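You operate a simulated robot arm through the tools that you are given. There is no shell and no other tool. Be economical: measure what you need, move in short steps, check, and stop when the job is done.

You are at the controls of a simulated two-armed robot. One attempt, no reset.

## Task
Take the lid off the grease tub and lay it down on the top of the test bench.

Only the result counts: the job must be done as asked and must still hold three seconds after the hand-in. Knocking over, shifting, dropping, spilling or breaking anything else fails it. Lids that push on must go on centred and level and be pressed home; caps that screw on are set level and turned clockwise until they are tight.

## Robot
Two 7-joint arms with two-finger grippers on one trunk, on a base that drives. Base frame: it is fixed to the floor where the robot stands at the start and does not move with it; the origin is under the middle of the robot, x ahead of it, y to its left, z up. Lengths are in cm, angles in degrees, forces in N, time in s.
The left shoulder is at the start at [4.6, 17.5, 120.3], the right one opposite. With the tool pointing down near the work surface each hand reaches from about 10 to 84 cm from the robot's upright axis, wherever it stands, measured 20 degrees to its own side. Payload 2.94 kg a hand.
Tool frame (each hand has its own): the origin (TCP) lies between the finger pads and is the grasp point; the fingertips stand 3 cm ahead of it; z points along the fingers, y is the line along which they close. The gripper opens to 13.8 cm. The gripper's body begins 10.9 cm behind the TCP.
Orientation is told as [roll, pitch, yaw] about the base's x, y, z axes, in that order, counted from this pose: with the fingers straight down and closing along the base's y, the tool's x points along the base's -x, its y along +y and its z along -z.

## Interface
- The arms move only by the tool servo_tool. It takes "left_motion", "right_motion" or both (then of equal length, played together; a hand with none holds still); each is a list of rows, each a list of 7 numbers: the closure in counts, from 0 (fully open) to 255 (shut), then the shift along the base's x, y, z in units of 500 mm (1.0 is 500 mm), then the turn, a rotation vector about the base's x, y, z in units of 180 degrees (1.0 is 180 degrees). In form: [[fingers, x, y, z, wx, wy, wz], ...]. A call has 1 to 10 rows; each row is the pose to reach, as a shift and turn from the pose commanded when the call began. A call with a number of a shift or a turn outside -1 to 1 is refused whole. Rows are played at 5 a second. More than 5 cm and 8.6 degrees between two rows, or a gripper value outside its range, and nothing of the call is played. A pose out of reach is approached as far as the arm can. The call stops where the force on the tool passes 40 N (or 10 N more than at its start, if that is more) or the arm is blocked; 0.2 s more then pass. The fingers move at their own pace and stop on an object; they squeeze with about 38 N. The grip force told is the motor's: it shows also when the fingers shut on nothing. Time passes only in rows, and 0.2 s behind the last, so rows that repeat a pose let the fingers close. It gives the time, the measured TCP pose, the force on the tool (base axes), the opening and the grip force at its end, in the units of the frame above (readings bear some noise), with the torque about the TCP (base axes, N m) and any sound that the robot's microphone picked up.
- Cameras (640 x 400 px; columns grow to the right, rows downward): "scene" is now at [10.97, 3.85, 167.89]; the picture's right is [0.36, -0.93, -0.00], its down [-0.66, -0.25, -0.70] and it looks along [0.66, 0.25, -0.71] (base axes); focal length 252 px, centre (320, 200). "left" rides on the left gripper at [7.1, -1.9, -14.6] in its tool frame; the picture's right is [0.26, 0.97, 0.00], its down [-0.85, 0.23, -0.48] and it looks along [-0.46, 0.12, 0.88] (tool axes); focal length 280 px, centre (320, 200). "right" rides on the right gripper at [7.1, 1.9, -14.6] in its tool frame; the picture's right is [-0.26, 0.97, 0.00], its down [-0.85, -0.23, -0.48] and it looks along [-0.46, -0.12, 0.88] (tool axes); focal length 280 px, centre (320, 200). There is no depth. A picture from a camera that has moved, and an enlarged one, comes with that camera's place and axes in the base frame and with its lens. The place of the scene camera against the robot may be out by one fixed shift of up to 1.2 cm in any direction.
- camera(camera): a new picture of that camera. The clock stands still meanwhile.
- slide_trunk(by): slides the trunk up (or, below 0, down) by that many cm; the arms and the scene camera ride with it, the base frame stays. It gives what a move gives, with no picture.
- roll_base(legs): drives the robot by 1 to 6 legs, each [ahead, turn to the left] in cm and degrees, along the robot's own axes; the way and the turn of a leg run together, so that a leg with both is an arc; at most 150 cm and 180 degrees a leg. The arms and the cameras ride along, it lands a little off, and it stops where it bumps. It gives what a move gives.
- pan_tilt(pan, tilt): turns the head with the scene camera to pan (to the left, within 120 degrees either way) and tilt (down, from -29 to 69), counted from straight ahead of the robot. It gives what a move gives.
- zoom(camera, box): a new picture of the part [left, top, right, bottom] of that camera's present view, enlarged. The clock stands still meanwhile.
- hand_in(): hands the job in; it is judged then, once.

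Work in short steps. Places have to be worked out from the pictures, the camera data and where the tool is seen: move nearer, look again, correct. Check each grasp and each placing, and mend what went wrong. You have 120 turns and 100 pictures in all, those below and enlarged ones among them. Open the grippers and draw the arms clear of the work before you hand the job in, unless the task says otherwise; then end with one line.

The tools are called after ">>>" as a command line: name --argument value ..., lists and objects as JSON in quotes. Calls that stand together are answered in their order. servo_tool: Moves the arms, as the interface text tells. Its arguments: {"type":"object","properties":{"left_motion":{"type":"array","items":{"type":"array","items":{"type":"number"}}},"right_motion":{"type":"array","items":{"type":"array","items":{"type":"number"}}}},"required":[]} The other tools are called the same way: slide_trunk (by) slides the trunk up or down; roll_base (legs) drives the base; pan_tilt (pan, tilt) turns the head that bears the scene camera; camera (camera) takes a picture; zoom (camera, box) takes an enlarged picture of a part of a camera's view; hand_in () hands the job in.

At the start:

```text
clock: 0.0
left_tcp_pos: [54.49, 47.71, 120.22]
left_orientation: [0.1, 0.1, 0.0]
left_force: [0.3, 0.0, -0.5]
left_moment: [0.0, -0.02, -0.02]
left_width: 13.77
left_grip_force: 0.0
right_tcp_pos: [58.86, -4.83, 118.41]
right_orientation: [0.0, 0.0, 0.0]
right_force: [0.9, 0.9, 0.5]
right_moment: [-0.01, 0.01, 0.0]
right_width: 13.82
right_grip_force: 0.0
trunk travel left (down, up): [-37.5, 35.9]
robot x, y, heading: [-0.06, -0.28, -0.2]
head pan, tilt: [21.0, 45.3]
```

scene: 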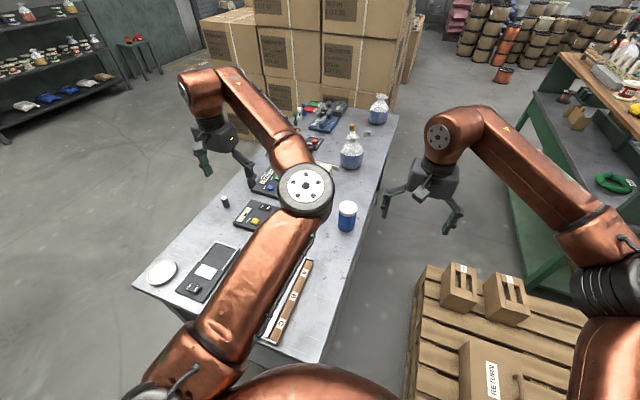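
right: 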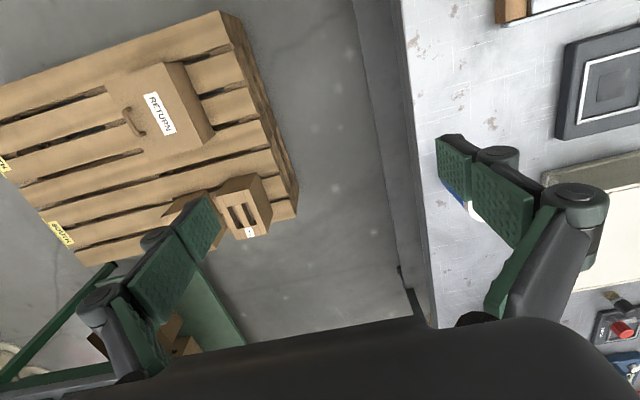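
left: 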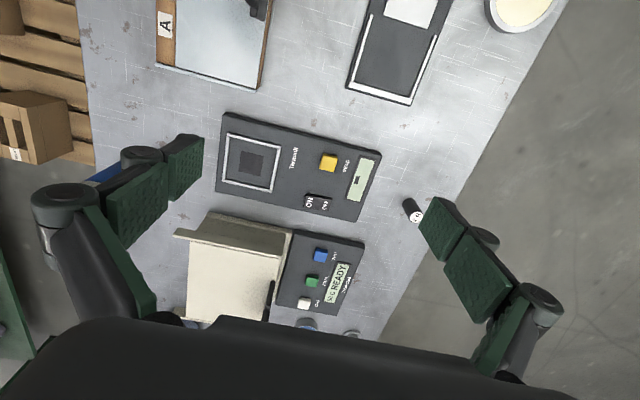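

The blue jar with a white lid at about (347,215) may be the grease tub; I zoom in to identify it.

>>> zoom --camera "scene" --box '[300, 170, 400, 240]'

>>> zoom --camera "scene" --box '[130, 80, 410, 360]'

```text
5.71 times, centred on (350, 205) of scene
camera zoom: at [10.97, 3.85, 167.89], right [0.36, -0.93, 0.0], down [-0.66, -0.25, -0.7], along [0.66, 0.25, -0.71], focal length 1440 px, centre (149, 171)
```

zoom: 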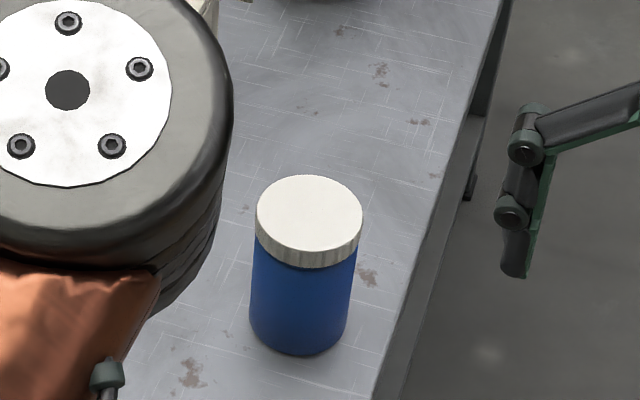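

```text
1.43 times, centred on (270, 220) of scene
camera zoom: at [10.97, 3.85, 167.89], right [0.36, -0.93, 0.0], down [-0.66, -0.25, -0.7], along [0.66, 0.25, -0.71], focal length 360 px, centre (391, 171)
```

zoom: 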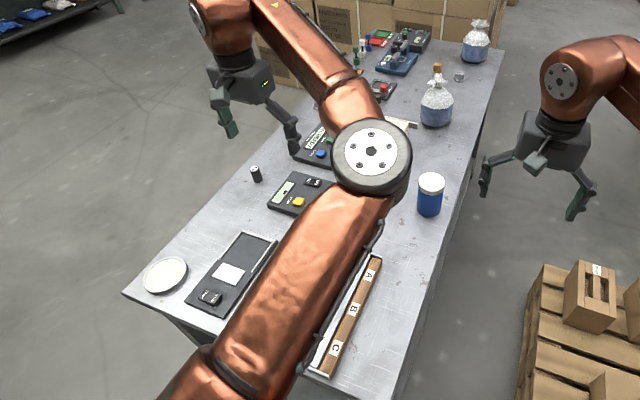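

The tub is near [87, 20], with its lid top at z≈85 and a bench top at about z≈73; that is a bit beyond comfortable reach. I look down to see how much clearance there is between the base and the bench.

>>> pan_tilt --pan 10 --tilt 69

>>> camera --camera "scene"

```text
clock: 0.9
left_tcp_pos: [54.28, 47.81, 120.34]
left_orientation: [0.0, -0.1, 0.0]
left_force: [0.4, 0.3, -0.5]
left_moment: [-0.01, 0.0, 0.03]
left_width: 13.81
left_grip_force: 0.0
right_tcp_pos: [58.8, -4.68, 118.41]
right_orientation: [-0.1, 0.0, 0.0]
right_force: [0.4, 0.5, -0.1]
right_moment: [0.0, 0.0, 0.01]
right_width: 13.79
right_grip_force: 0.0
trunk travel left (down, up): [-37.5, 35.9]
robot x, y, heading: [0.06, 0.06, -0.0]
head pan, tilt: [10.0, 68.8]
```

```text
94 pictures are left
camera scene: at [8.91, 1.92, 165.04], right [0.17, -0.98, 0.0], down [-0.92, -0.16, -0.36], along [0.36, 0.06, -0.93], focal length 252 px, centre (320, 200)
```

scene: 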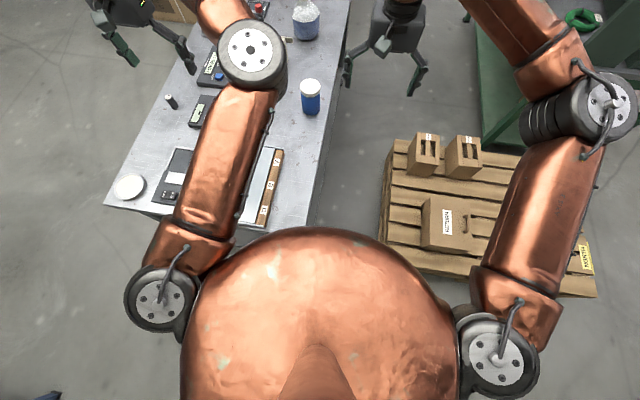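

The bench's near edge is about x≈31. I drive ahead 8 cm, which should leave a gap while bringing the tub into reach.

>>> roll_base --legs '[[8, 0]]'

>>> pan_tilt --pan 10 --tilt 45

>>> camera --camera "scene"

>>> camera --camera "right"

```text
clock: 2.1
left_tcp_pos: [57.3, 48.9, 120.81]
left_orientation: [0.1, -0.6, 2.4]
left_force: [-0.5, -0.4, 1.2]
left_moment: [0.04, -0.08, 0.01]
left_width: 13.8
left_grip_force: 0.0
right_tcp_pos: [63.51, -3.56, 118.97]
right_orientation: [0.2, -0.4, 2.2]
right_force: [-0.7, -0.2, 0.2]
right_moment: [0.03, -0.06, -0.02]
right_width: 13.82
right_grip_force: 0.0
trunk travel left (down, up): [-37.5, 35.9]
robot x, y, heading: [5.26, -1.8, 4.4]
head pan, tilt: [10.0, 68.8]
stopped in leg 1: the robot was blocked; the commanded pose is now the measured one
```

```text
clock: 3.0
left_tcp_pos: [57.66, 48.8, 120.53]
left_orientation: [0.0, -0.3, 2.3]
left_force: [-0.4, -0.2, 0.0]
left_moment: [0.0, -0.03, 0.0]
left_width: 13.79
left_grip_force: 0.1
right_tcp_pos: [64.06, -3.31, 118.72]
right_orientation: [0.1, -0.1, 2.2]
right_force: [-1.3, -0.4, 0.0]
right_moment: [0.0, -0.03, -0.02]
right_width: 13.79
right_grip_force: 0.1
trunk travel left (down, up): [-37.5, 35.9]
robot x, y, heading: [5.42, -1.78, 4.5]
head pan, tilt: [10.0, 45.0]
```

```text
93 pictures are left
camera scene: at [16.61, 1.44, 167.92], right [0.25, -0.97, 0.0], down [-0.69, -0.18, -0.71], along [0.68, 0.18, -0.71], focal length 252 px, centre (320, 200)
```

scene: 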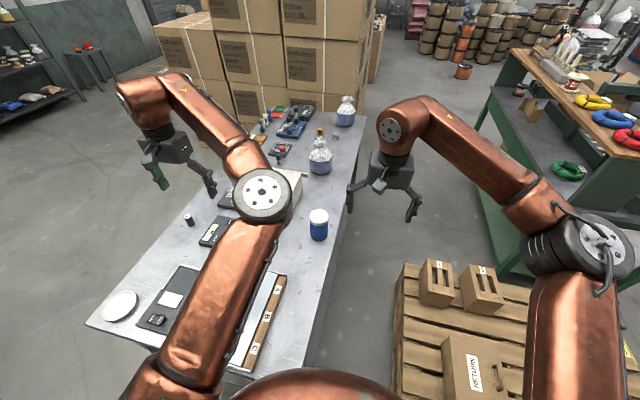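

```text
92 pictures are left
camera right: at [56.86, -1.84, 133.39], right [0.23, 0.97, 0.0], down [0.86, -0.2, 0.48], along [0.47, -0.11, -0.88], focal length 280 px, centre (320, 200)
```

right: 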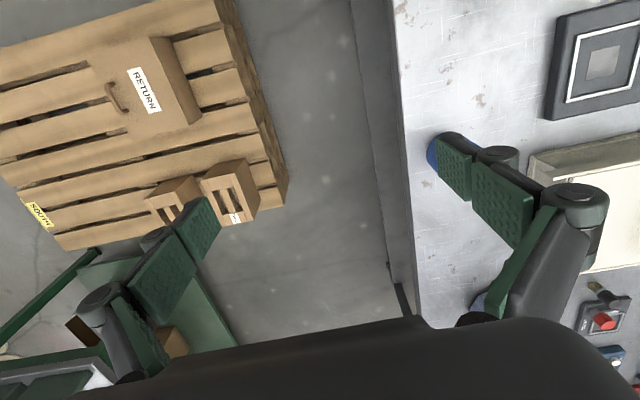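

The robot bumped at x≈5.4 and the tub is still standing; the new ray gives the lid at about [87.4, 20.5, 85]. I move the left hand above it and the right hand aside.

>>> servo_tool --left_motion '[[0, 0.059, -0.057, -0.02, 0, 0, 0], [0, 0.118, -0.114, -0.04, 0, 0, 0], [0, 0.177, -0.171, -0.06, 0, 0, 0], [0, 0.236, -0.228, -0.08, 0, 0, 0], [0, 0.295, -0.285, -0.1, 0, 0, 0], [0, 0.354, -0.342, -0.12, 0, 0, 0], [0, 0.413, -0.399, -0.14, 0, 0, 0], [0, 0.472, -0.456, -0.16, 0, 0, 0], [0, 0.531, -0.513, -0.18, 0, 0, 0], [0, 0.59, -0.57, -0.2, 0, 0, 0]]' --right_motion '[[0, 0, -0.04, 0, 0, 0, 0], [0, 0, -0.08, 0, 0, 0, 0], [0, 0, -0.12, 0, 0, 0, 0], [0, 0, -0.16, 0, 0, 0, 0], [0, 0, -0.2, 0, 0, 0, 0], [0, 0, -0.24, 0, 0, 0, 0], [0, 0, -0.28, 0, 0, 0, 0], [0, 0, -0.3, 0, 0, 0, 0], [0, 0, -0.3, 0, 0, 0, 0], [0, 0, -0.3, 0, 0, 0, 0]]'

>>> camera --camera "left"

>>> camera --camera "scene"

```text
clock: 5.2
left_tcp_pos: [81.09, 22.13, 111.27]
left_orientation: [0.3, -0.9, 1.9]
left_force: [0.1, 0.3, 1.4]
left_moment: [-0.14, -0.03, -0.01]
left_width: 13.75
left_grip_force: 0.1
left hand out of reach, approached as far as the arm can: row 8, 9, 10
right_tcp_pos: [64.14, -18.61, 118.57]
right_orientation: [0.3, -0.1, 2.1]
right_force: [1.7, -1.2, -1.2]
right_moment: [0.19, 0.08, -0.01]
right_width: 13.8
right_grip_force: 0.0
trunk travel left (down, up): [-37.5, 35.9]
robot x, y, heading: [5.41, -1.81, 4.6]
head pan, tilt: [10.0, 45.0]
```

```text
91 pictures are left
camera left: at [73.78, 19.87, 125.85], right [-0.29, 0.96, 0.0], down [0.83, 0.25, 0.49], along [0.47, 0.14, -0.87], focal length 280 px, centre (320, 200)
```

left: 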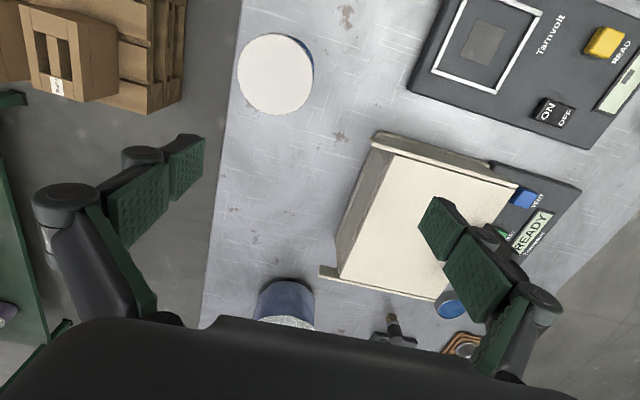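

```text
90 pictures are left
camera scene: at [16.89, 0.87, 167.89], right [0.25, -0.97, 0.0], down [-0.69, -0.18, -0.71], along [0.68, 0.18, -0.71], focal length 252 px, centre (320, 200)
```

scene: 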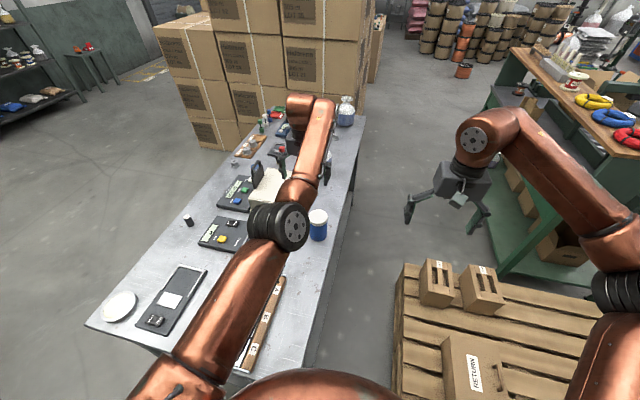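

Triangulating with the left camera puts the lid at about [78, 16.4, 95] (the lid is higher and nearer than I first thought). I centre the hand over it and look again.

>>> servo_tool --left_motion '[[0, -0.033, -0.057, -0.02, 0, 0, -0.01], [0, -0.066, -0.114, -0.04, 0, 0, -0.012], [0, -0.066, -0.114, -0.04, 0, 0, -0.012]]'

>>> camera --camera "left"

```text
clock: 6.0
left_tcp_pos: [77.55, 17.12, 109.23]
left_orientation: [-0.1, -0.2, 0.2]
left_force: [-0.7, 0.3, -0.1]
left_moment: [-0.11, -0.03, 0.0]
left_width: 13.79
left_grip_force: 0.1
right_tcp_pos: [63.93, -18.02, 118.78]
right_orientation: [0.1, -0.3, 2.2]
right_force: [0.2, -0.1, -0.5]
right_moment: [-0.04, 0.02, -0.02]
right_width: 13.8
right_grip_force: 0.1
trunk travel left (down, up): [-37.5, 35.9]
robot x, y, heading: [5.58, -1.67, 4.6]
head pan, tilt: [10.0, 45.0]
```

```text
89 pictures are left
camera left: at [70.47, 15.15, 123.76], right [-0.27, 0.96, 0.0], down [0.85, 0.23, 0.48], along [0.46, 0.13, -0.88], focal length 280 px, centre (320, 200)
```

left: 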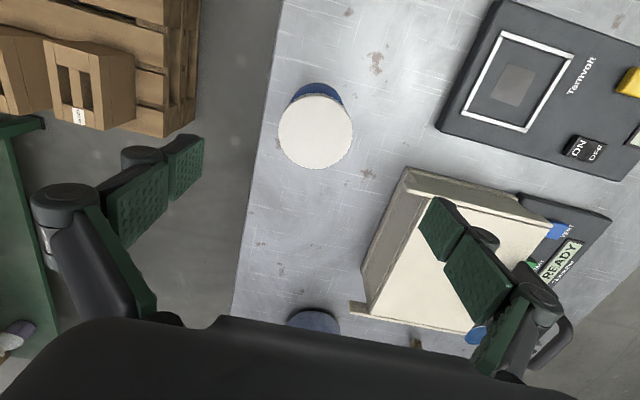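

Lid centre ≈[77.7, 16.8], top z ≈95–97, and the hand is aligned within 0.5 cm. I lower to TCP z≈101 and look from both cameras.

>>> servo_tool --left_motion '[[0, 0.001, -0.003, -0.08, 0, 0, 0], [0, 0.002, -0.006, -0.16, 0, 0, 0], [0, 0.002, -0.006, -0.16, 0, 0, 0]]'

>>> camera --camera "left"

>>> zoom --camera "scene" --box '[230, 150, 390, 250]'

```text
clock: 6.8
left_tcp_pos: [77.66, 16.58, 101.15]
left_orientation: [0.2, -0.2, 0.1]
left_force: [-0.2, 0.8, -0.3]
left_moment: [0.0, -0.01, -0.04]
left_width: 13.79
left_grip_force: 0.0
right_tcp_pos: [64.08, -18.23, 118.73]
right_orientation: [0.3, -0.2, 2.3]
right_force: [0.0, 0.1, 0.1]
right_moment: [0.0, -0.01, -0.02]
right_width: 13.8
right_grip_force: 0.1
trunk travel left (down, up): [-37.5, 35.9]
robot x, y, heading: [5.07, -1.82, 4.7]
head pan, tilt: [10.0, 45.0]
```

```text
88 pictures are left
camera left: at [70.58, 14.6, 115.8], right [-0.26, 0.96, 0.0], down [0.85, 0.23, 0.48], along [0.46, 0.13, -0.88], focal length 280 px, centre (320, 200)
```

left: 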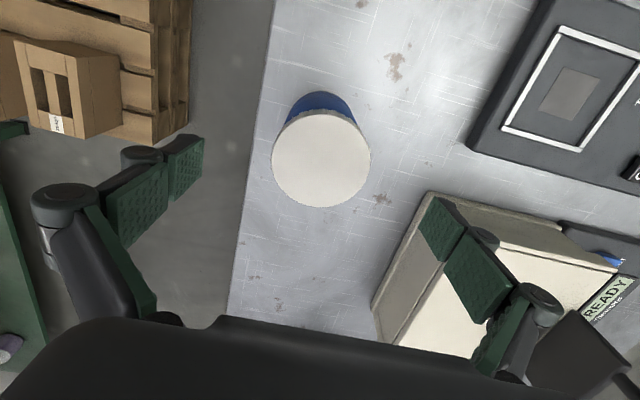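

```text
4.00 times, centred on (310, 200) of scene
camera zoom: at [16.69, 1.28, 167.93], right [0.25, -0.97, 0.0], down [-0.68, -0.18, -0.71], along [0.68, 0.18, -0.71], focal length 1008 px, centre (360, 200)
```

zoom: 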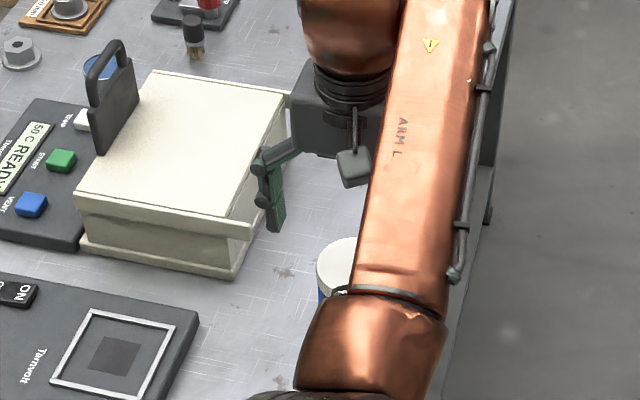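

The three left-camera views agree: lid at [77.7, 16.7], top z≈95.3, diameter ≈7.5 cm. I narrow the fingers to ~10.3 cm (keeping clear of the box) and lower to TCP z≈96.5 so the tips span only the lid's rim.

>>> servo_tool --left_motion '[[65, 0, 0, 0, 0, 0, 0], [65, 0, 0.002, -0.04, 0, 0, 0], [65, 0, 0.002, -0.09, 0, 0, 0], [65, 0, 0.002, -0.09, 0, 0, 0]]'

>>> camera --camera "left"

>>> camera --camera "right"

```text
clock: 7.8
left_tcp_pos: [77.52, 16.62, 96.62]
left_orientation: [0.1, -0.3, 0.0]
left_force: [0.2, 0.2, -0.4]
left_moment: [0.0, 0.01, 0.01]
left_width: 10.3
left_grip_force: 0.1
right_tcp_pos: [63.93, -18.19, 118.78]
right_orientation: [0.1, -0.3, 2.2]
right_force: [0.3, 0.4, 0.4]
right_moment: [-0.01, 0.01, 0.03]
right_width: 13.81
right_grip_force: 0.0
trunk travel left (down, up): [-37.5, 35.9]
robot x, y, heading: [5.69, -1.53, 4.7]
head pan, tilt: [10.0, 45.0]
```

```text
86 pictures are left
camera left: at [70.49, 14.66, 111.31], right [-0.26, 0.96, 0.0], down [0.85, 0.23, 0.48], along [0.46, 0.13, -0.88], focal length 280 px, centre (320, 200)
```

left: 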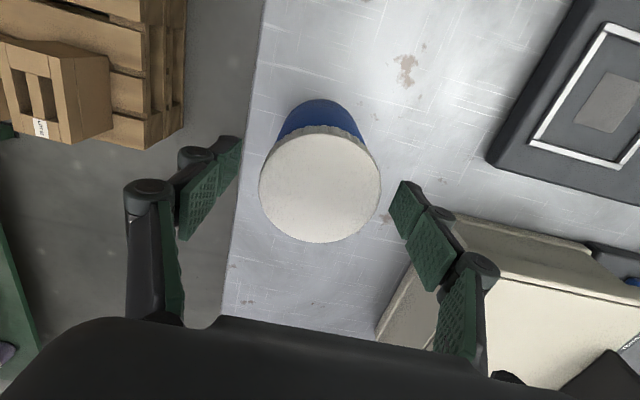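

```text
85 pictures are left
camera right: at [56.89, -16.75, 133.43], right [0.23, 0.97, 0.0], down [0.86, -0.2, 0.48], along [0.47, -0.1, -0.88], focal length 280 px, centre (320, 200)
```

right: 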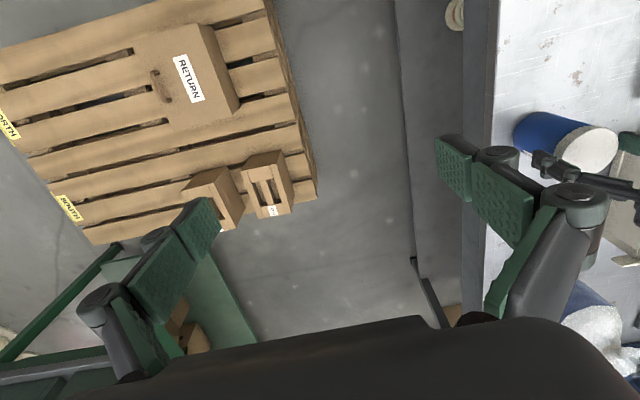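

Well centred between the fingers. I zoom in on the lid's edge to judge whether it's a screw cap or push-on.

>>> zoom --camera "left" --box '[240, 80, 400, 180]'

>>> zoom --camera "right" --box '[500, 90, 640, 190]'

```text
4.00 times, centred on (320, 130) of left
camera zoom: at [70.49, 14.66, 111.31], right [-0.26, 0.96, 0.0], down [0.85, 0.23, 0.48], along [0.46, 0.13, -0.88], focal length 1122 px, centre (320, 480)
```

zoom: 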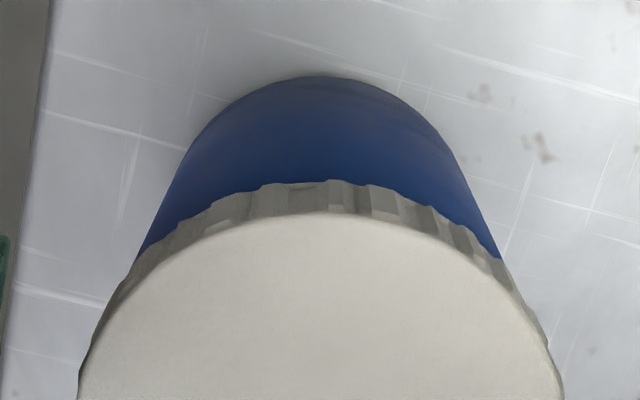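

```text
4.00 times, centred on (570, 140) of right
camera zoom: at [56.89, -16.75, 133.43], right [0.23, 0.97, 0.0], down [0.86, -0.2, 0.48], along [0.47, -0.1, -0.88], focal length 1122 px, centre (-680, 440)
```

zoom: 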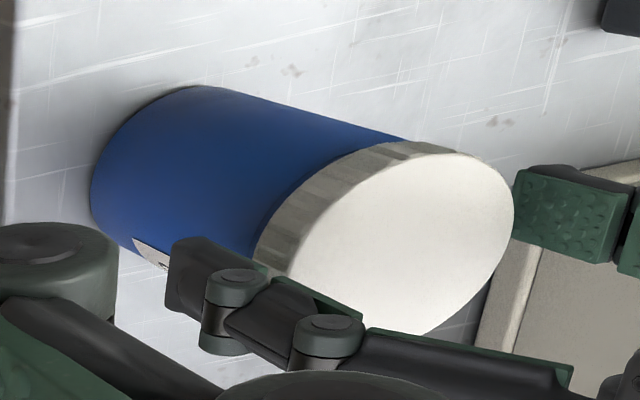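

It is a ribbed screw cap. I close gently on the rim and check the grasp.

>>> servo_tool --left_motion '[[255, 0, 0, -0.006, 0, 0, 0], [255, 0, 0, -0.006, 0, 0, 0], [255, 0, 0, -0.006, 0, 0, 0], [255, 0, 0, -0.006, 0, 0, 0]]'

>>> zoom --camera "right" --box '[500, 90, 640, 190]'

>>> camera --camera "left"

```text
clock: 8.8
left_tcp_pos: [77.72, 16.81, 96.43]
left_orientation: [0.1, -0.2, 0.0]
left_force: [0.6, 0.8, 1.4]
left_moment: [-0.07, -0.04, -0.03]
left_width: 6.88
left_grip_force: 38.0
right_tcp_pos: [63.93, -18.2, 118.73]
right_orientation: [0.0, -0.3, 2.1]
right_force: [-0.1, -0.7, 0.1]
right_moment: [0.0, -0.01, 0.0]
right_width: 13.81
right_grip_force: 0.1
trunk travel left (down, up): [-37.5, 35.9]
robot x, y, heading: [5.49, -1.84, 4.7]
head pan, tilt: [10.0, 45.0]
```

```text
4.00 times, centred on (570, 140) of right
camera zoom: at [56.9, -16.73, 133.42], right [0.23, 0.97, 0.0], down [0.86, -0.2, 0.48], along [0.47, -0.1, -0.88], focal length 1122 px, centre (-680, 440)
```

zoom: 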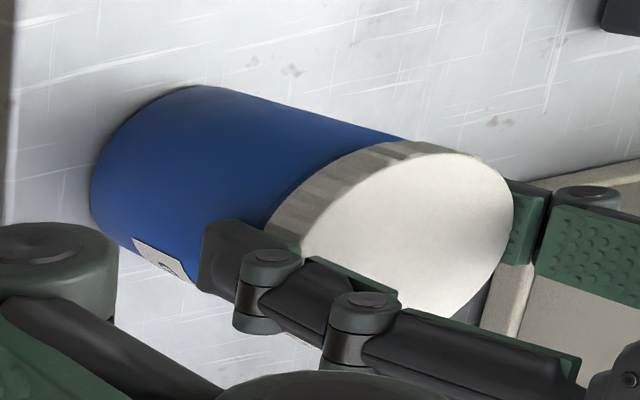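

```text
81 pictures are left
camera left: at [70.53, 14.7, 111.0], right [-0.26, 0.96, 0.0], down [0.85, 0.23, 0.48], along [0.46, 0.13, -0.88], focal length 280 px, centre (320, 200)
```

left: 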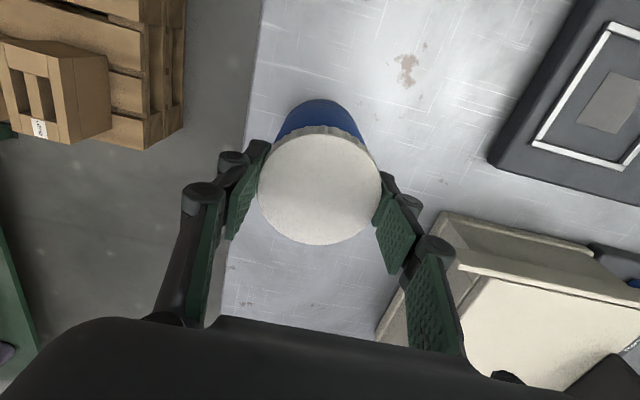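

Firm grip, width 6.88 cm, tub unmoved. I turn anticlockwise by about 12° as a test, watching the torque and the tub's label.

>>> servo_tool --left_motion '[[255, 0, 0, 0, 0, 0, 0.022], [255, 0, 0, 0, 0, 0, 0.044], [255, 0, 0, 0, 0, 0, 0.066]]'

>>> zoom --camera "right" --box '[500, 90, 640, 190]'

```text
clock: 9.6
left_tcp_pos: [77.69, 16.56, 96.46]
left_orientation: [0.1, -0.2, 11.9]
left_force: [-0.6, -1.5, 3.2]
left_moment: [-0.2, 0.0, -0.04]
left_width: 6.89
left_grip_force: 37.9
right_tcp_pos: [64.02, -18.3, 118.8]
right_orientation: [0.2, -0.2, 2.3]
right_force: [-0.1, 0.3, -0.2]
right_moment: [-0.01, 0.02, -0.04]
right_width: 13.79
right_grip_force: 0.1
trunk travel left (down, up): [-37.5, 35.9]
robot x, y, heading: [5.42, -1.76, 4.5]
head pan, tilt: [10.0, 45.0]
```

```text
4.00 times, centred on (570, 140) of right
camera zoom: at [56.87, -16.78, 133.43], right [0.23, 0.97, 0.0], down [0.86, -0.2, 0.48], along [0.47, -0.1, -0.88], focal length 1122 px, centre (-680, 440)
```

zoom: 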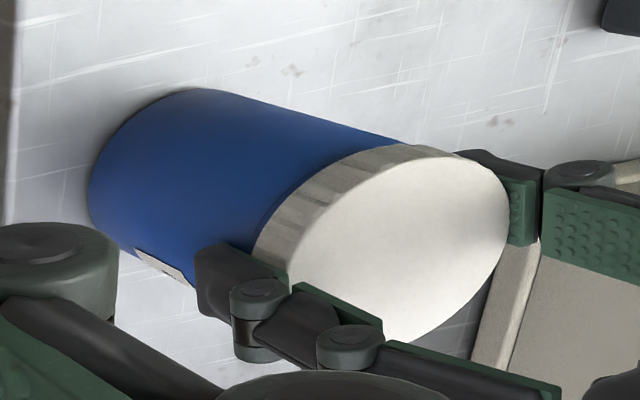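

The label shows the tub turned along with the lid (torque only 0.04 N m), so the right hand must hold the tub body. I release, wind the left hand clockwise to prepare a long unscrewing stroke.

>>> servo_tool --left_motion '[[90, 0, 0, 0, 0, 0, 0], [90, 0, 0, 0, 0, 0, 0], [90, 0, 0, 0, 0, 0, -0.045], [90, 0, 0, 0, 0, 0, -0.09], [90, 0, 0, 0, 0, 0, -0.135], [90, 0, 0, 0, 0, 0, -0.18], [90, 0, 0, 0, 0, 0, -0.225], [90, 0, 0, 0, 0, 0, -0.27], [90, 0, 0, 0, 0, 0, -0.315], [90, 0, 0, 0, 0, 0, -0.36]]'

>>> camera --camera "left"

>>> camera --camera "right"

```text
clock: 11.8
left_tcp_pos: [77.85, 16.54, 96.38]
left_orientation: [0.0, -0.2, -52.9]
left_force: [1.4, 0.6, 0.8]
left_moment: [0.0, -0.02, 0.0]
left_width: 8.92
left_grip_force: 0.1
right_tcp_pos: [64.03, -18.38, 118.72]
right_orientation: [0.2, -0.1, 2.2]
right_force: [0.2, -0.5, -1.1]
right_moment: [-0.01, -0.01, -0.02]
right_width: 13.8
right_grip_force: 0.1
trunk travel left (down, up): [-37.5, 35.9]
robot x, y, heading: [5.46, -2.03, 4.6]
head pan, tilt: [10.0, 45.0]
```

```text
79 pictures are left
camera left: at [72.03, 21.06, 110.99], right [0.61, 0.79, 0.0], down [0.69, -0.54, 0.48], along [0.38, -0.29, -0.88], focal length 280 px, centre (320, 200)
```

left: 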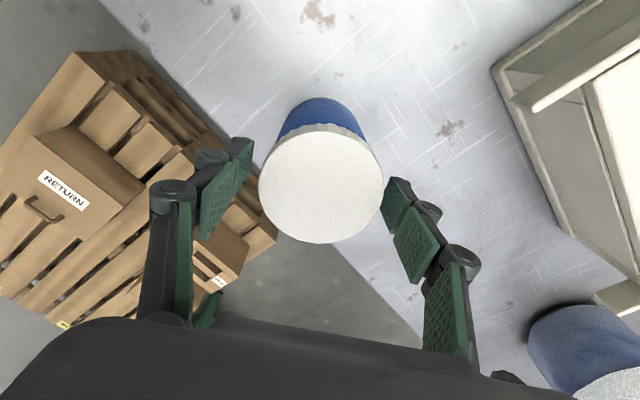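

```text
78 pictures are left
camera right: at [56.9, -16.74, 133.42], right [0.23, 0.97, 0.0], down [0.86, -0.2, 0.48], along [0.47, -0.1, -0.88], focal length 280 px, centre (320, 200)
```

right: 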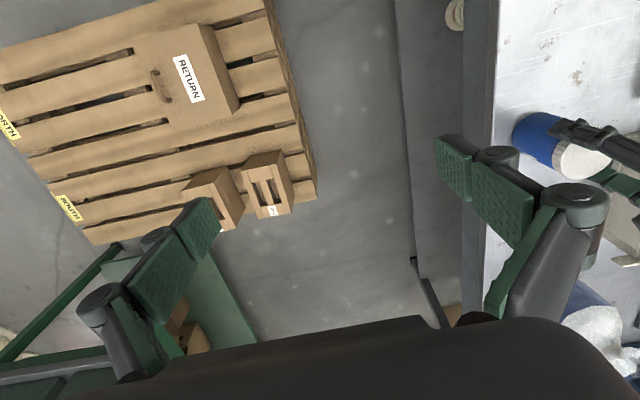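

The left hand is ready over the lid with the lid centred. I pitch and yaw the right hand (fingers toward the tub, roughly 20° below horizontal) while it's still clear, in the first of two steps.

>>> servo_tool --right_motion '[[0, 0, 0, 0, 0.0183, -0.0287, 0.0261], [0, 0, 0, 0, 0.0365, -0.0574, 0.0522], [0, 0, 0, 0, 0.0548, -0.0861, 0.0783], [0, 0, 0, 0, 0.0731, -0.1148, 0.1044], [0, 0, 0, 0, 0.0914, -0.1435, 0.1305], [0, 0, 0, 0, 0.1096, -0.1722, 0.1566], [0, 0, 0, 0, 0.1279, -0.2008, 0.1827], [0, 0, 0, 0, 0.1462, -0.2295, 0.2088]]'

>>> camera --camera "scene"

```text
clock: 13.6
left_tcp_pos: [77.9, 16.58, 96.31]
left_orientation: [0.0, -0.1, -52.7]
left_force: [0.1, 0.6, 0.1]
left_moment: [0.02, -0.02, 0.02]
left_width: 8.93
left_grip_force: 0.1
right_tcp_pos: [64.05, -18.42, 118.61]
right_orientation: [11.7, -44.2, 34.7]
right_force: [0.1, 0.9, 0.3]
right_moment: [-0.03, 0.0, 0.0]
right_width: 13.79
right_grip_force: 0.1
right hand out of reach, approached as far as the arm can: row 8
trunk travel left (down, up): [-37.5, 35.9]
robot x, y, heading: [5.34, -2.07, 4.4]
head pan, tilt: [10.0, 45.0]
```

```text
77 pictures are left
camera scene: at [16.72, 1.33, 167.92], right [0.25, -0.97, 0.0], down [-0.69, -0.18, -0.71], along [0.68, 0.18, -0.71], focal length 252 px, centre (320, 200)
```

scene: 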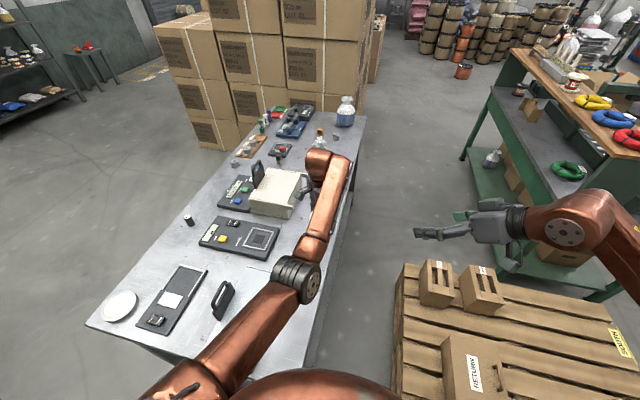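

The wrist hit a limit at that spot, though it reached about 54° of turn. I move the right hand down toward the pre-approach place off the bench's edge, where the reorientation should be easier.

>>> servo_tool --right_motion '[[0, 0, 0, -0.08, 0, 0, 0], [0, 0, 0, -0.16, 0, 0, 0], [0, 0.02, 0.04, -0.24, 0, 0, 0], [0, 0.04, 0.1, -0.3, 0, 0, 0], [0, 0.06, 0.16, -0.36, 0, 0, 0], [0, 0.08, 0.22, -0.4, 0, 0, 0], [0, 0.1, 0.28, -0.44, 0, 0, 0], [0, 0.1, 0.28, -0.44, 0, 0, 0]]'

>>> camera --camera "scene"

>>> camera --camera "right"

```text
clock: 15.4
left_tcp_pos: [77.83, 16.58, 96.38]
left_orientation: [0.1, -0.1, -52.8]
left_force: [0.2, 0.3, 0.1]
left_moment: [0.01, -0.01, -0.02]
left_width: 8.92
left_grip_force: 0.1
right_tcp_pos: [68.99, -4.7, 96.74]
right_orientation: [11.8, -44.4, 34.6]
right_force: [-0.7, -0.9, -0.4]
right_moment: [0.02, -0.01, -0.04]
right_width: 13.77
right_grip_force: 0.1
right hand out of reach, approached as far as the arm can: row 2
trunk travel left (down, up): [-37.5, 35.9]
robot x, y, heading: [5.56, -2.01, 4.4]
head pan, tilt: [10.0, 45.0]
```

```text
76 pictures are left
camera scene: at [16.66, 1.23, 167.93], right [0.25, -0.97, 0.0], down [-0.68, -0.18, -0.71], along [0.68, 0.18, -0.71], focal length 252 px, centre (320, 200)
```

scene: 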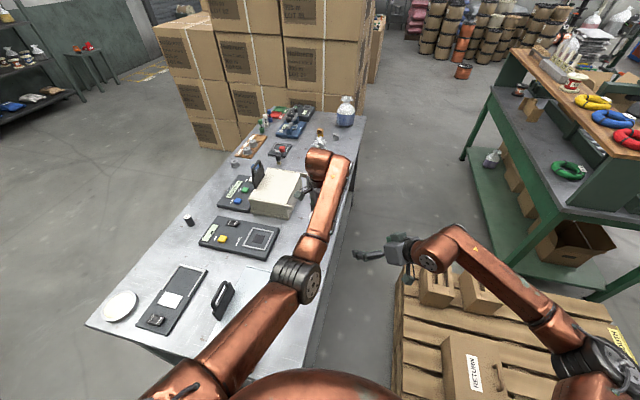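

```text
75 pictures are left
camera right: at [57.15, -14.27, 102.39], right [-0.49, 0.81, 0.32], down [0.44, -0.09, 0.89], along [0.75, 0.58, -0.32], focal length 280 px, centre (320, 200)
```

right: 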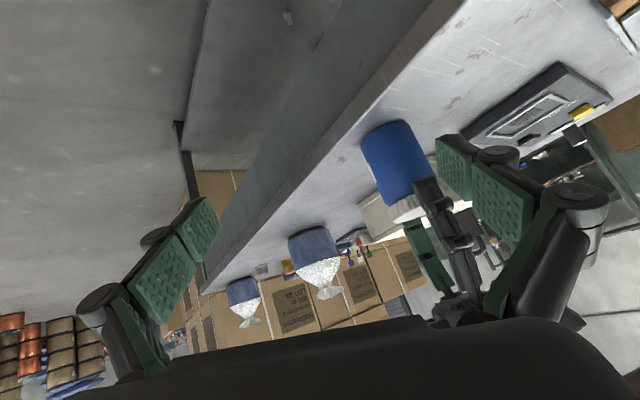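

The right camera now sees the tub clearly. I finish the turn (33° more) while moving closer to the pre-approach point.

>>> servo_tool --right_motion '[[0, 0.01, 0.02, 0, 0.0195, -0.0306, 0.0279], [0, 0.02, 0.04, 0, 0.039, -0.0612, 0.0558], [0, 0.03, 0.06, 0, 0.0585, -0.0919, 0.0836], [0, 0.04, 0.08, 0, 0.078, -0.1225, 0.1115], [0, 0.04, 0.08, 0, 0.078, -0.1225, 0.1115]]'

>>> camera --camera "right"

>>> camera --camera "scene"

```text
clock: 16.6
left_tcp_pos: [77.59, 16.84, 96.34]
left_orientation: [0.0, -0.3, -52.8]
left_force: [-0.4, 1.2, 0.5]
left_moment: [-0.09, -0.03, 0.0]
left_width: 8.94
left_grip_force: 0.2
right_tcp_pos: [70.9, -0.16, 96.72]
right_orientation: [-3.7, -68.9, 68.3]
right_force: [0.3, 0.8, 0.0]
right_moment: [-0.07, -0.03, -0.03]
right_width: 13.78
right_grip_force: 0.1
right hand out of reach, approached as far as the arm can: row 2
trunk travel left (down, up): [-37.5, 35.9]
robot x, y, heading: [5.38, -1.89, 4.8]
head pan, tilt: [10.0, 45.0]
```

```text
74 pictures are left
camera right: at [62.49, -14.21, 95.53], right [-0.84, 0.5, 0.22], down [0.13, -0.21, 0.97], along [0.53, 0.84, 0.12], focal length 280 px, centre (320, 200)
```

right: 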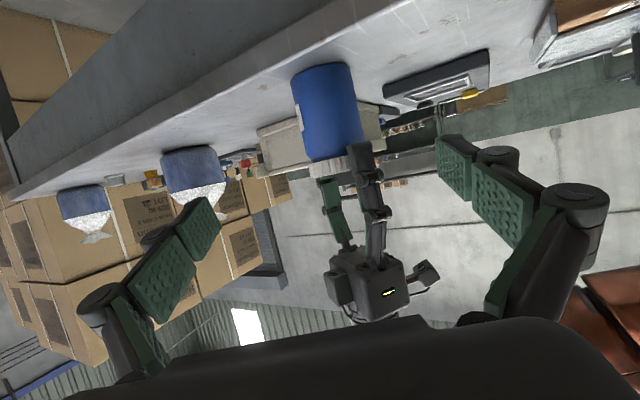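

```text
73 pictures are left
camera scene: at [16.53, 1.66, 167.93], right [0.25, -0.97, 0.0], down [-0.68, -0.18, -0.71], along [0.68, 0.18, -0.71], focal length 252 px, centre (320, 200)
```

scene: 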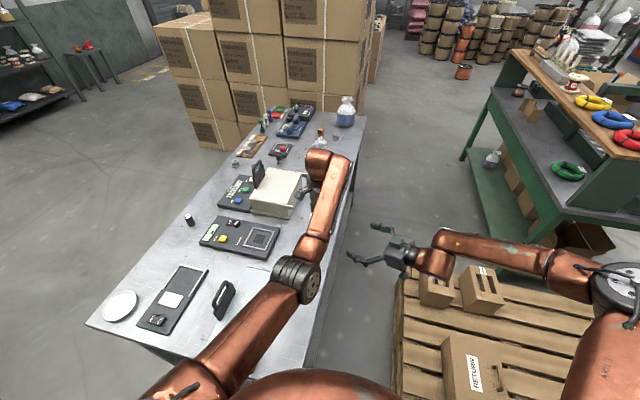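

I zoom in on the tub with the right camera to check the heights of the lid, left fingertips and tub body.

>>> zoom --camera "right" --box '[240, 50, 440, 250]'

```text
2.00 times, centred on (340, 150) of right
camera zoom: at [62.49, -14.21, 95.53], right [-0.84, 0.5, 0.22], down [0.13, -0.21, 0.97], along [0.53, 0.84, 0.12], focal length 561 px, centre (280, 300)
```

zoom: 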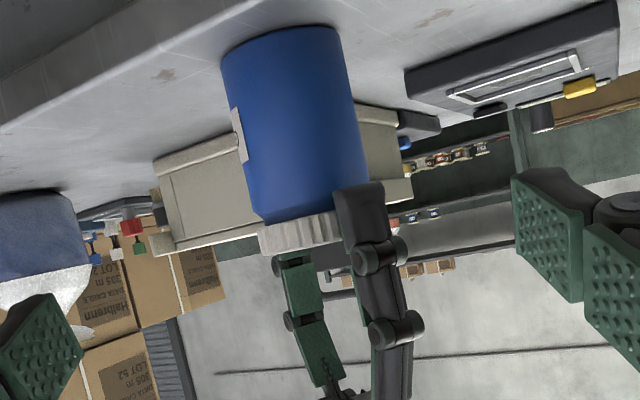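

Lid spans z≈95.3–97 and the left tips (93.4) reached onto the tub's body, which explains the co-rotation. I raise the left hand 1.8 cm so that it grips only the lid, and bring the right hand to its pre-approach point.

>>> servo_tool --left_motion '[[90, 0, 0, 0.018, 0, 0, 0], [90, 0, 0, 0.036, 0, 0, 0], [90, 0, 0, 0.036, 0, 0, 0]]' --right_motion '[[0, 0.027, 0.065, -0.027, 0, 0, 0], [0, 0.054, 0.13, -0.054, 0, 0, 0], [0, 0.054, 0.13, -0.054, 0, 0, 0]]'

>>> camera --camera "right"

>>> camera --camera "left"

```text
clock: 17.4
left_tcp_pos: [77.77, 16.52, 98.16]
left_orientation: [0.0, -0.1, -52.9]
left_force: [0.1, 0.0, -0.3]
left_moment: [0.0, -0.04, -0.02]
left_width: 8.94
left_grip_force: 0.0
right_tcp_pos: [73.56, 5.91, 93.86]
right_orientation: [-3.3, -68.9, 67.8]
right_force: [-0.1, -0.8, -1.1]
right_moment: [0.0, 0.01, 0.05]
right_width: 13.81
right_grip_force: 0.0
trunk travel left (down, up): [-37.5, 35.9]
robot x, y, heading: [5.46, -1.89, 4.3]
head pan, tilt: [10.0, 45.0]
```

```text
71 pictures are left
camera right: at [65.2, -8.06, 92.66], right [-0.84, 0.5, 0.22], down [0.13, -0.22, 0.97], along [0.53, 0.84, 0.12], focal length 280 px, centre (320, 200)
```

right: 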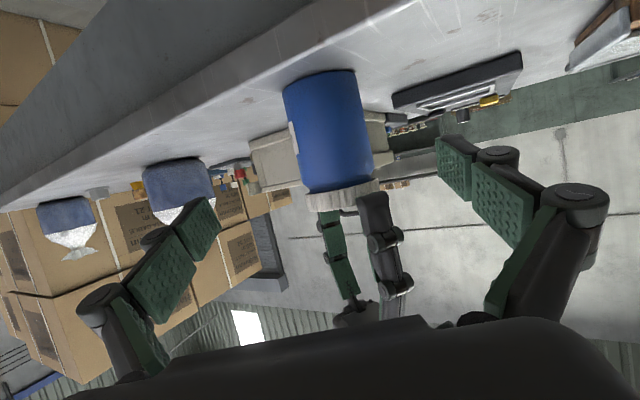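

```text
70 pictures are left
camera left: at [71.95, 20.97, 112.8], right [0.61, 0.79, 0.0], down [0.7, -0.54, 0.48], along [0.38, -0.29, -0.88], focal length 280 px, centre (320, 200)
```

left: 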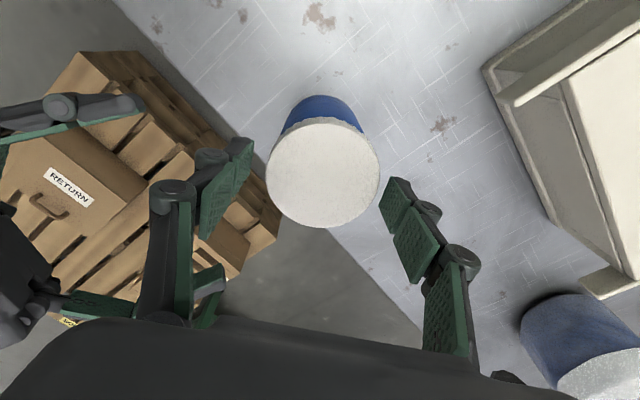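

Both hands line up. I advance the right hand along its fingers, straddling the tub body at z≈89.7.

>>> servo_tool --right_motion '[[0, 0.028, 0.072, -0.028, 0, 0, 0], [0, 0.056, 0.144, -0.056, 0, 0, 0], [0, 0.083, 0.216, -0.083, 0, 0, 0], [0, 0.083, 0.216, -0.083, 0, 0, 0]]'

>>> camera --camera "right"

>>> camera --camera "left"

```text
clock: 18.4
left_tcp_pos: [77.65, 16.48, 98.21]
left_orientation: [0.1, -0.1, -52.8]
left_force: [0.6, 0.1, -0.9]
left_moment: [0.03, -0.02, 0.0]
left_width: 8.93
left_grip_force: 0.0
right_tcp_pos: [77.85, 16.63, 89.77]
right_orientation: [-3.4, -68.9, 68.0]
right_force: [-0.5, -2.2, 0.6]
right_moment: [0.01, -0.03, 0.0]
right_width: 13.78
right_grip_force: 0.1
trunk travel left (down, up): [-37.5, 35.9]
robot x, y, heading: [5.56, -2.28, 4.6]
head pan, tilt: [10.0, 45.0]
```

```text
69 pictures are left
camera right: at [69.41, 2.77, 88.37], right [-0.84, 0.5, 0.22], down [0.13, -0.22, 0.97], along [0.53, 0.84, 0.12], focal length 280 px, centre (320, 200)
```

right: 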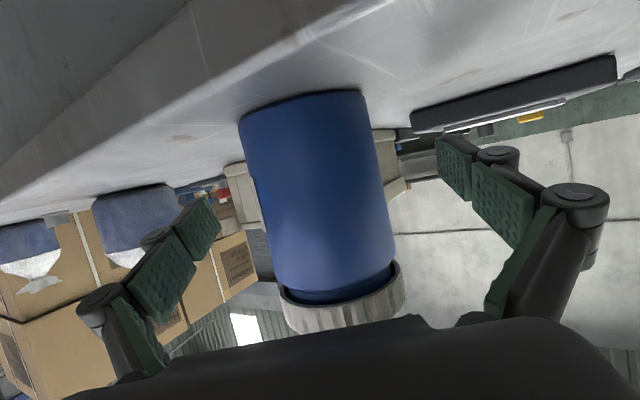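

```text
68 pictures are left
camera left: at [71.9, 20.94, 112.83], right [0.61, 0.79, 0.0], down [0.7, -0.54, 0.48], along [0.38, -0.29, -0.88], focal length 280 px, centre (320, 200)
```

left: 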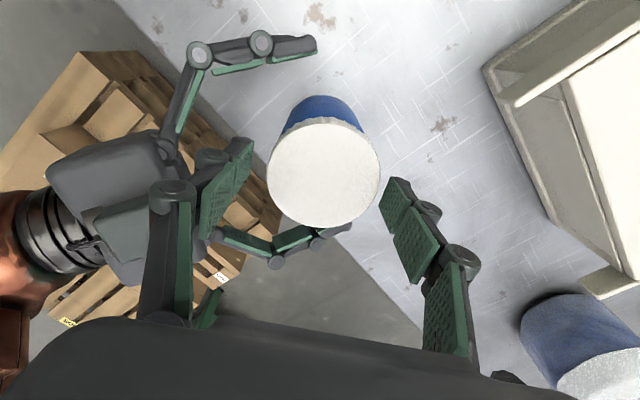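

The right fingers straddle the tub well. I close the right hand on the tub's body.

>>> servo_tool --right_motion '[[110, 0, 0, 0, 0, 0, 0], [150, 0, 0, 0, 0, 0, 0], [255, 0, 0, 0, 0, 0, 0], [255, 0, 0, 0, 0, 0, 0], [255, 0, 0, 0, 0, 0, 0]]'

>>> camera --camera "right"

>>> camera --camera "left"

```text
clock: 19.6
left_tcp_pos: [77.78, 16.59, 98.16]
left_orientation: [0.1, -0.2, -52.8]
left_force: [-0.3, -0.8, -0.3]
left_moment: [-0.01, 0.0, 0.0]
left_width: 8.93
left_grip_force: 0.0
right_tcp_pos: [77.72, 16.71, 89.67]
right_orientation: [-3.3, -69.0, 67.9]
right_force: [-0.6, -1.0, 0.8]
right_moment: [0.02, 0.14, 0.07]
right_width: 6.37
right_grip_force: 24.6
trunk travel left (down, up): [-37.5, 35.9]
robot x, y, heading: [5.56, -1.93, 4.4]
head pan, tilt: [10.0, 45.0]
```

```text
67 pictures are left
camera right: at [69.41, 2.85, 88.36], right [-0.84, 0.5, 0.22], down [0.13, -0.22, 0.97], along [0.53, 0.84, 0.12], focal length 280 px, centre (320, 200)
```

right: 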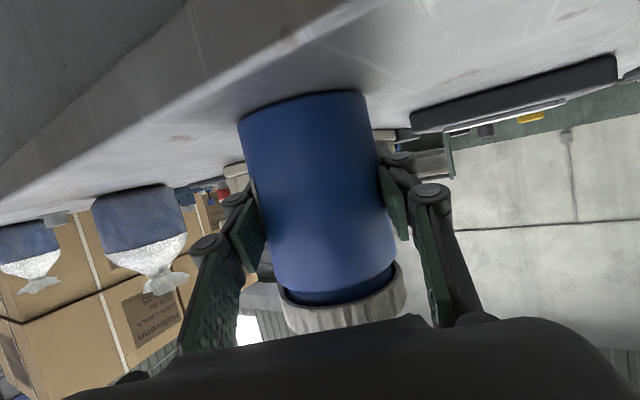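

```text
66 pictures are left
camera left: at [71.93, 21.06, 112.78], right [0.61, 0.79, 0.0], down [0.7, -0.54, 0.48], along [0.38, -0.29, -0.88], focal length 280 px, centre (320, 200)
```

left: 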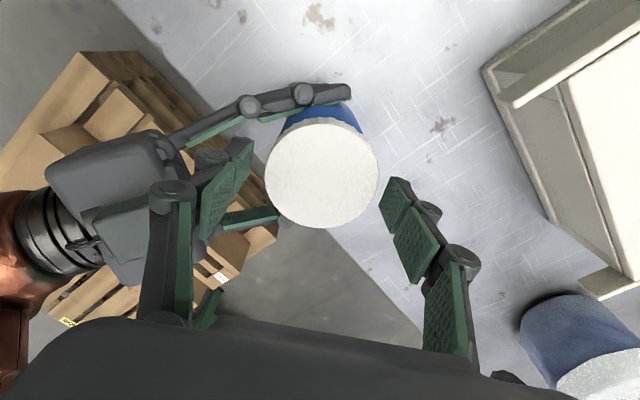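

Both fingers contact the tub (width 6.37, barely shifted). Now I close the left hand on the lid alone, keeping the right hand squeezing.

>>> servo_tool --left_motion '[[255, 0, 0, 0, 0, 0, 0], [255, 0, 0, 0, 0, 0, 0], [255, 0, 0, 0, 0, 0, 0], [255, 0, 0, 0, 0, 0, 0]]' --right_motion '[[255, 0, 0, 0, 0, 0, 0], [255, 0, 0, 0, 0, 0, 0], [255, 0, 0, 0, 0, 0, 0], [255, 0, 0, 0, 0, 0, 0]]'

>>> zoom --camera "right" --box '[200, 80, 480, 340]'

```text
clock: 20.6
left_tcp_pos: [77.79, 16.63, 98.19]
left_orientation: [0.2, -0.2, -52.8]
left_force: [6.2, 3.9, 0.3]
left_moment: [0.15, -0.3, 0.01]
left_width: 7.07
left_grip_force: 37.7
right_tcp_pos: [77.87, 16.88, 89.6]
right_orientation: [-3.4, -69.0, 68.0]
right_force: [-4.0, -4.6, 2.4]
right_moment: [0.2, -0.1, 0.04]
right_width: 6.38
right_grip_force: 38.0
trunk travel left (down, up): [-37.5, 35.9]
robot x, y, heading: [5.44, -1.48, 4.4]
head pan, tilt: [10.0, 45.0]
```

```text
1.54 times, centred on (340, 210) of right
camera zoom: at [69.4, 2.85, 88.36], right [-0.84, 0.5, 0.22], down [0.13, -0.22, 0.97], along [0.53, 0.84, 0.12], focal length 431 px, centre (289, 185)
```

zoom: 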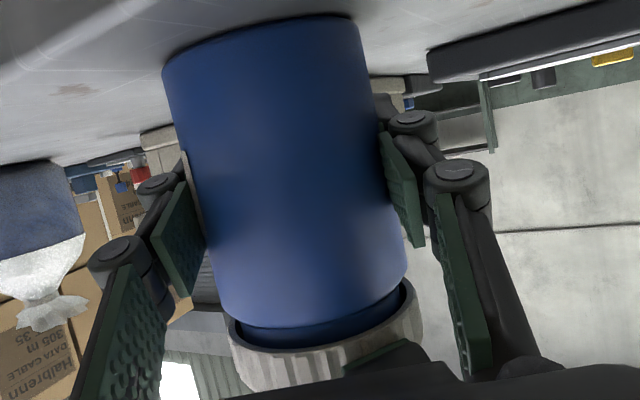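

Both grips hold (lid 7.07 cm, tub 6.38 cm). I start the unscrewing with a 24° anticlockwise turn and watch the torque.

>>> servo_tool --left_motion '[[255, 0, 0, 0, 0, 0, 0.033], [255, 0, 0, 0, 0, 0, 0.066], [255, 0, 0, 0, 0, 0, 0.1], [255, 0, 0, 0, 0, 0, 0.133]]'

>>> zoom --camera "right" --box '[200, 80, 480, 340]'

```text
clock: 21.6
left_tcp_pos: [77.79, 16.56, 98.09]
left_orientation: [-0.1, -0.2, -28.8]
left_force: [2.9, 2.6, 5.2]
left_moment: [0.0, -0.2, -0.02]
left_width: 7.05
left_grip_force: 37.9
right_tcp_pos: [77.82, 16.84, 89.68]
right_orientation: [-3.4, -69.0, 68.0]
right_force: [-1.7, -3.1, 1.6]
right_moment: [0.28, 0.17, 0.03]
right_width: 6.35
right_grip_force: 38.4
trunk travel left (down, up): [-37.5, 35.9]
robot x, y, heading: [5.25, -2.19, 4.7]
head pan, tilt: [10.0, 45.0]
```

```text
1.54 times, centred on (340, 210) of right
camera zoom: at [69.39, 2.85, 88.37], right [-0.84, 0.5, 0.22], down [0.13, -0.22, 0.97], along [0.53, 0.84, 0.12], focal length 431 px, centre (289, 185)
```

zoom: 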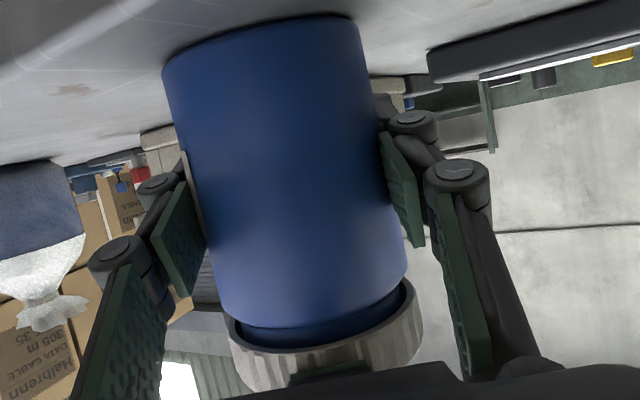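

The lid turns while the tub stays put; the slight upward push suggests the thread is lifting. I continue 80° more with a small rise.

>>> servo_tool --left_motion '[[255, 0, 0, 0.0005, 0, 0, 0.045], [255, 0, 0, 0.001, 0, 0, 0.09], [255, 0, 0, 0.0015, 0, 0, 0.135], [255, 0, 0, 0.002, 0, 0, 0.18], [255, 0, 0, 0.0025, 0, 0, 0.225], [255, 0, 0, 0.003, 0, 0, 0.27], [255, 0, 0, 0.0035, 0, 0, 0.315], [255, 0, 0, 0.004, 0, 0, 0.36], [255, 0, 0, 0.0045, 0, 0, 0.405], [255, 0, 0, 0.005, 0, 0, 0.45]]'

>>> zoom --camera "right" --box '[200, 80, 480, 340]'

```text
clock: 23.8
left_tcp_pos: [77.75, 16.61, 98.3]
left_orientation: [0.1, -0.1, 52.3]
left_force: [0.2, -0.5, -2.5]
left_moment: [-0.5, -0.28, -0.01]
left_width: 7.04
left_grip_force: 37.9
right_tcp_pos: [77.88, 16.71, 89.64]
right_orientation: [-3.3, -69.0, 68.0]
right_force: [-2.5, -1.1, 1.6]
right_moment: [0.29, 0.4, 0.07]
right_width: 6.35
right_grip_force: 38.3
trunk travel left (down, up): [-37.5, 35.9]
robot x, y, heading: [5.81, -2.25, 4.5]
head pan, tilt: [10.0, 45.0]
```

```text
1.54 times, centred on (340, 210) of right
camera zoom: at [69.39, 2.89, 88.36], right [-0.84, 0.5, 0.22], down [0.13, -0.22, 0.97], along [0.53, 0.84, 0.12], focal length 431 px, centre (289, 185)
```

zoom: 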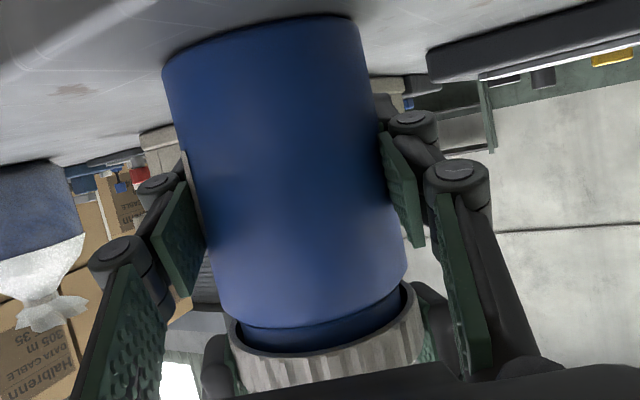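

Turned ~105° now, forces small. I continue another 56° anticlockwise with a matching small rise.

>>> servo_tool --left_motion '[[255, 0, 0, 0, 0, 0, 0.045], [255, 0, 0, 0.0005, 0, 0, 0.09], [255, 0, 0, 0.001, 0, 0, 0.135], [255, 0, 0, 0.0015, 0, 0, 0.18], [255, 0, 0, 0.002, 0, 0, 0.225], [255, 0, 0, 0.0025, 0, 0, 0.27], [255, 0, 0, 0.003, 0, 0, 0.315]]'

>>> zoom --camera "right" --box '[200, 80, 480, 340]'

```text
clock: 25.4
left_tcp_pos: [77.86, 16.56, 98.37]
left_orientation: [0.1, -0.3, 109.0]
left_force: [2.5, 1.4, -12.3]
left_moment: [-0.19, -0.32, 0.01]
left_width: 7.05
left_grip_force: 38.3
right_tcp_pos: [77.94, 16.77, 89.63]
right_orientation: [-3.4, -69.0, 67.9]
right_force: [-3.1, -0.5, 8.6]
right_moment: [0.27, 0.05, -0.03]
right_width: 6.37
right_grip_force: 38.4
trunk travel left (down, up): [-37.5, 35.9]
robot x, y, heading: [5.47, -1.87, 4.6]
head pan, tilt: [10.0, 45.0]
```

```text
1.54 times, centred on (340, 210) of right
camera zoom: at [69.43, 2.89, 88.37], right [-0.84, 0.5, 0.22], down [0.13, -0.22, 0.97], along [0.53, 0.84, 0.12], focal length 431 px, centre (289, 185)
```

zoom: 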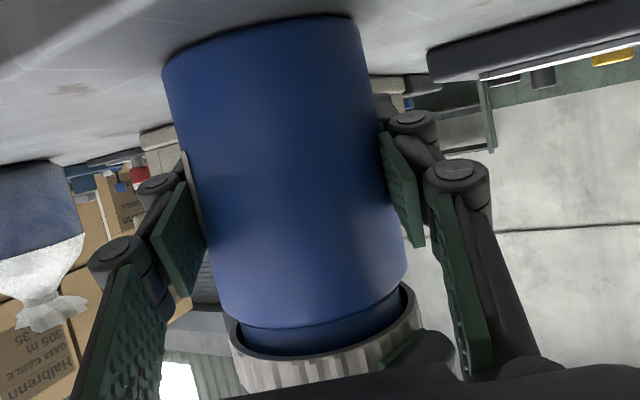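

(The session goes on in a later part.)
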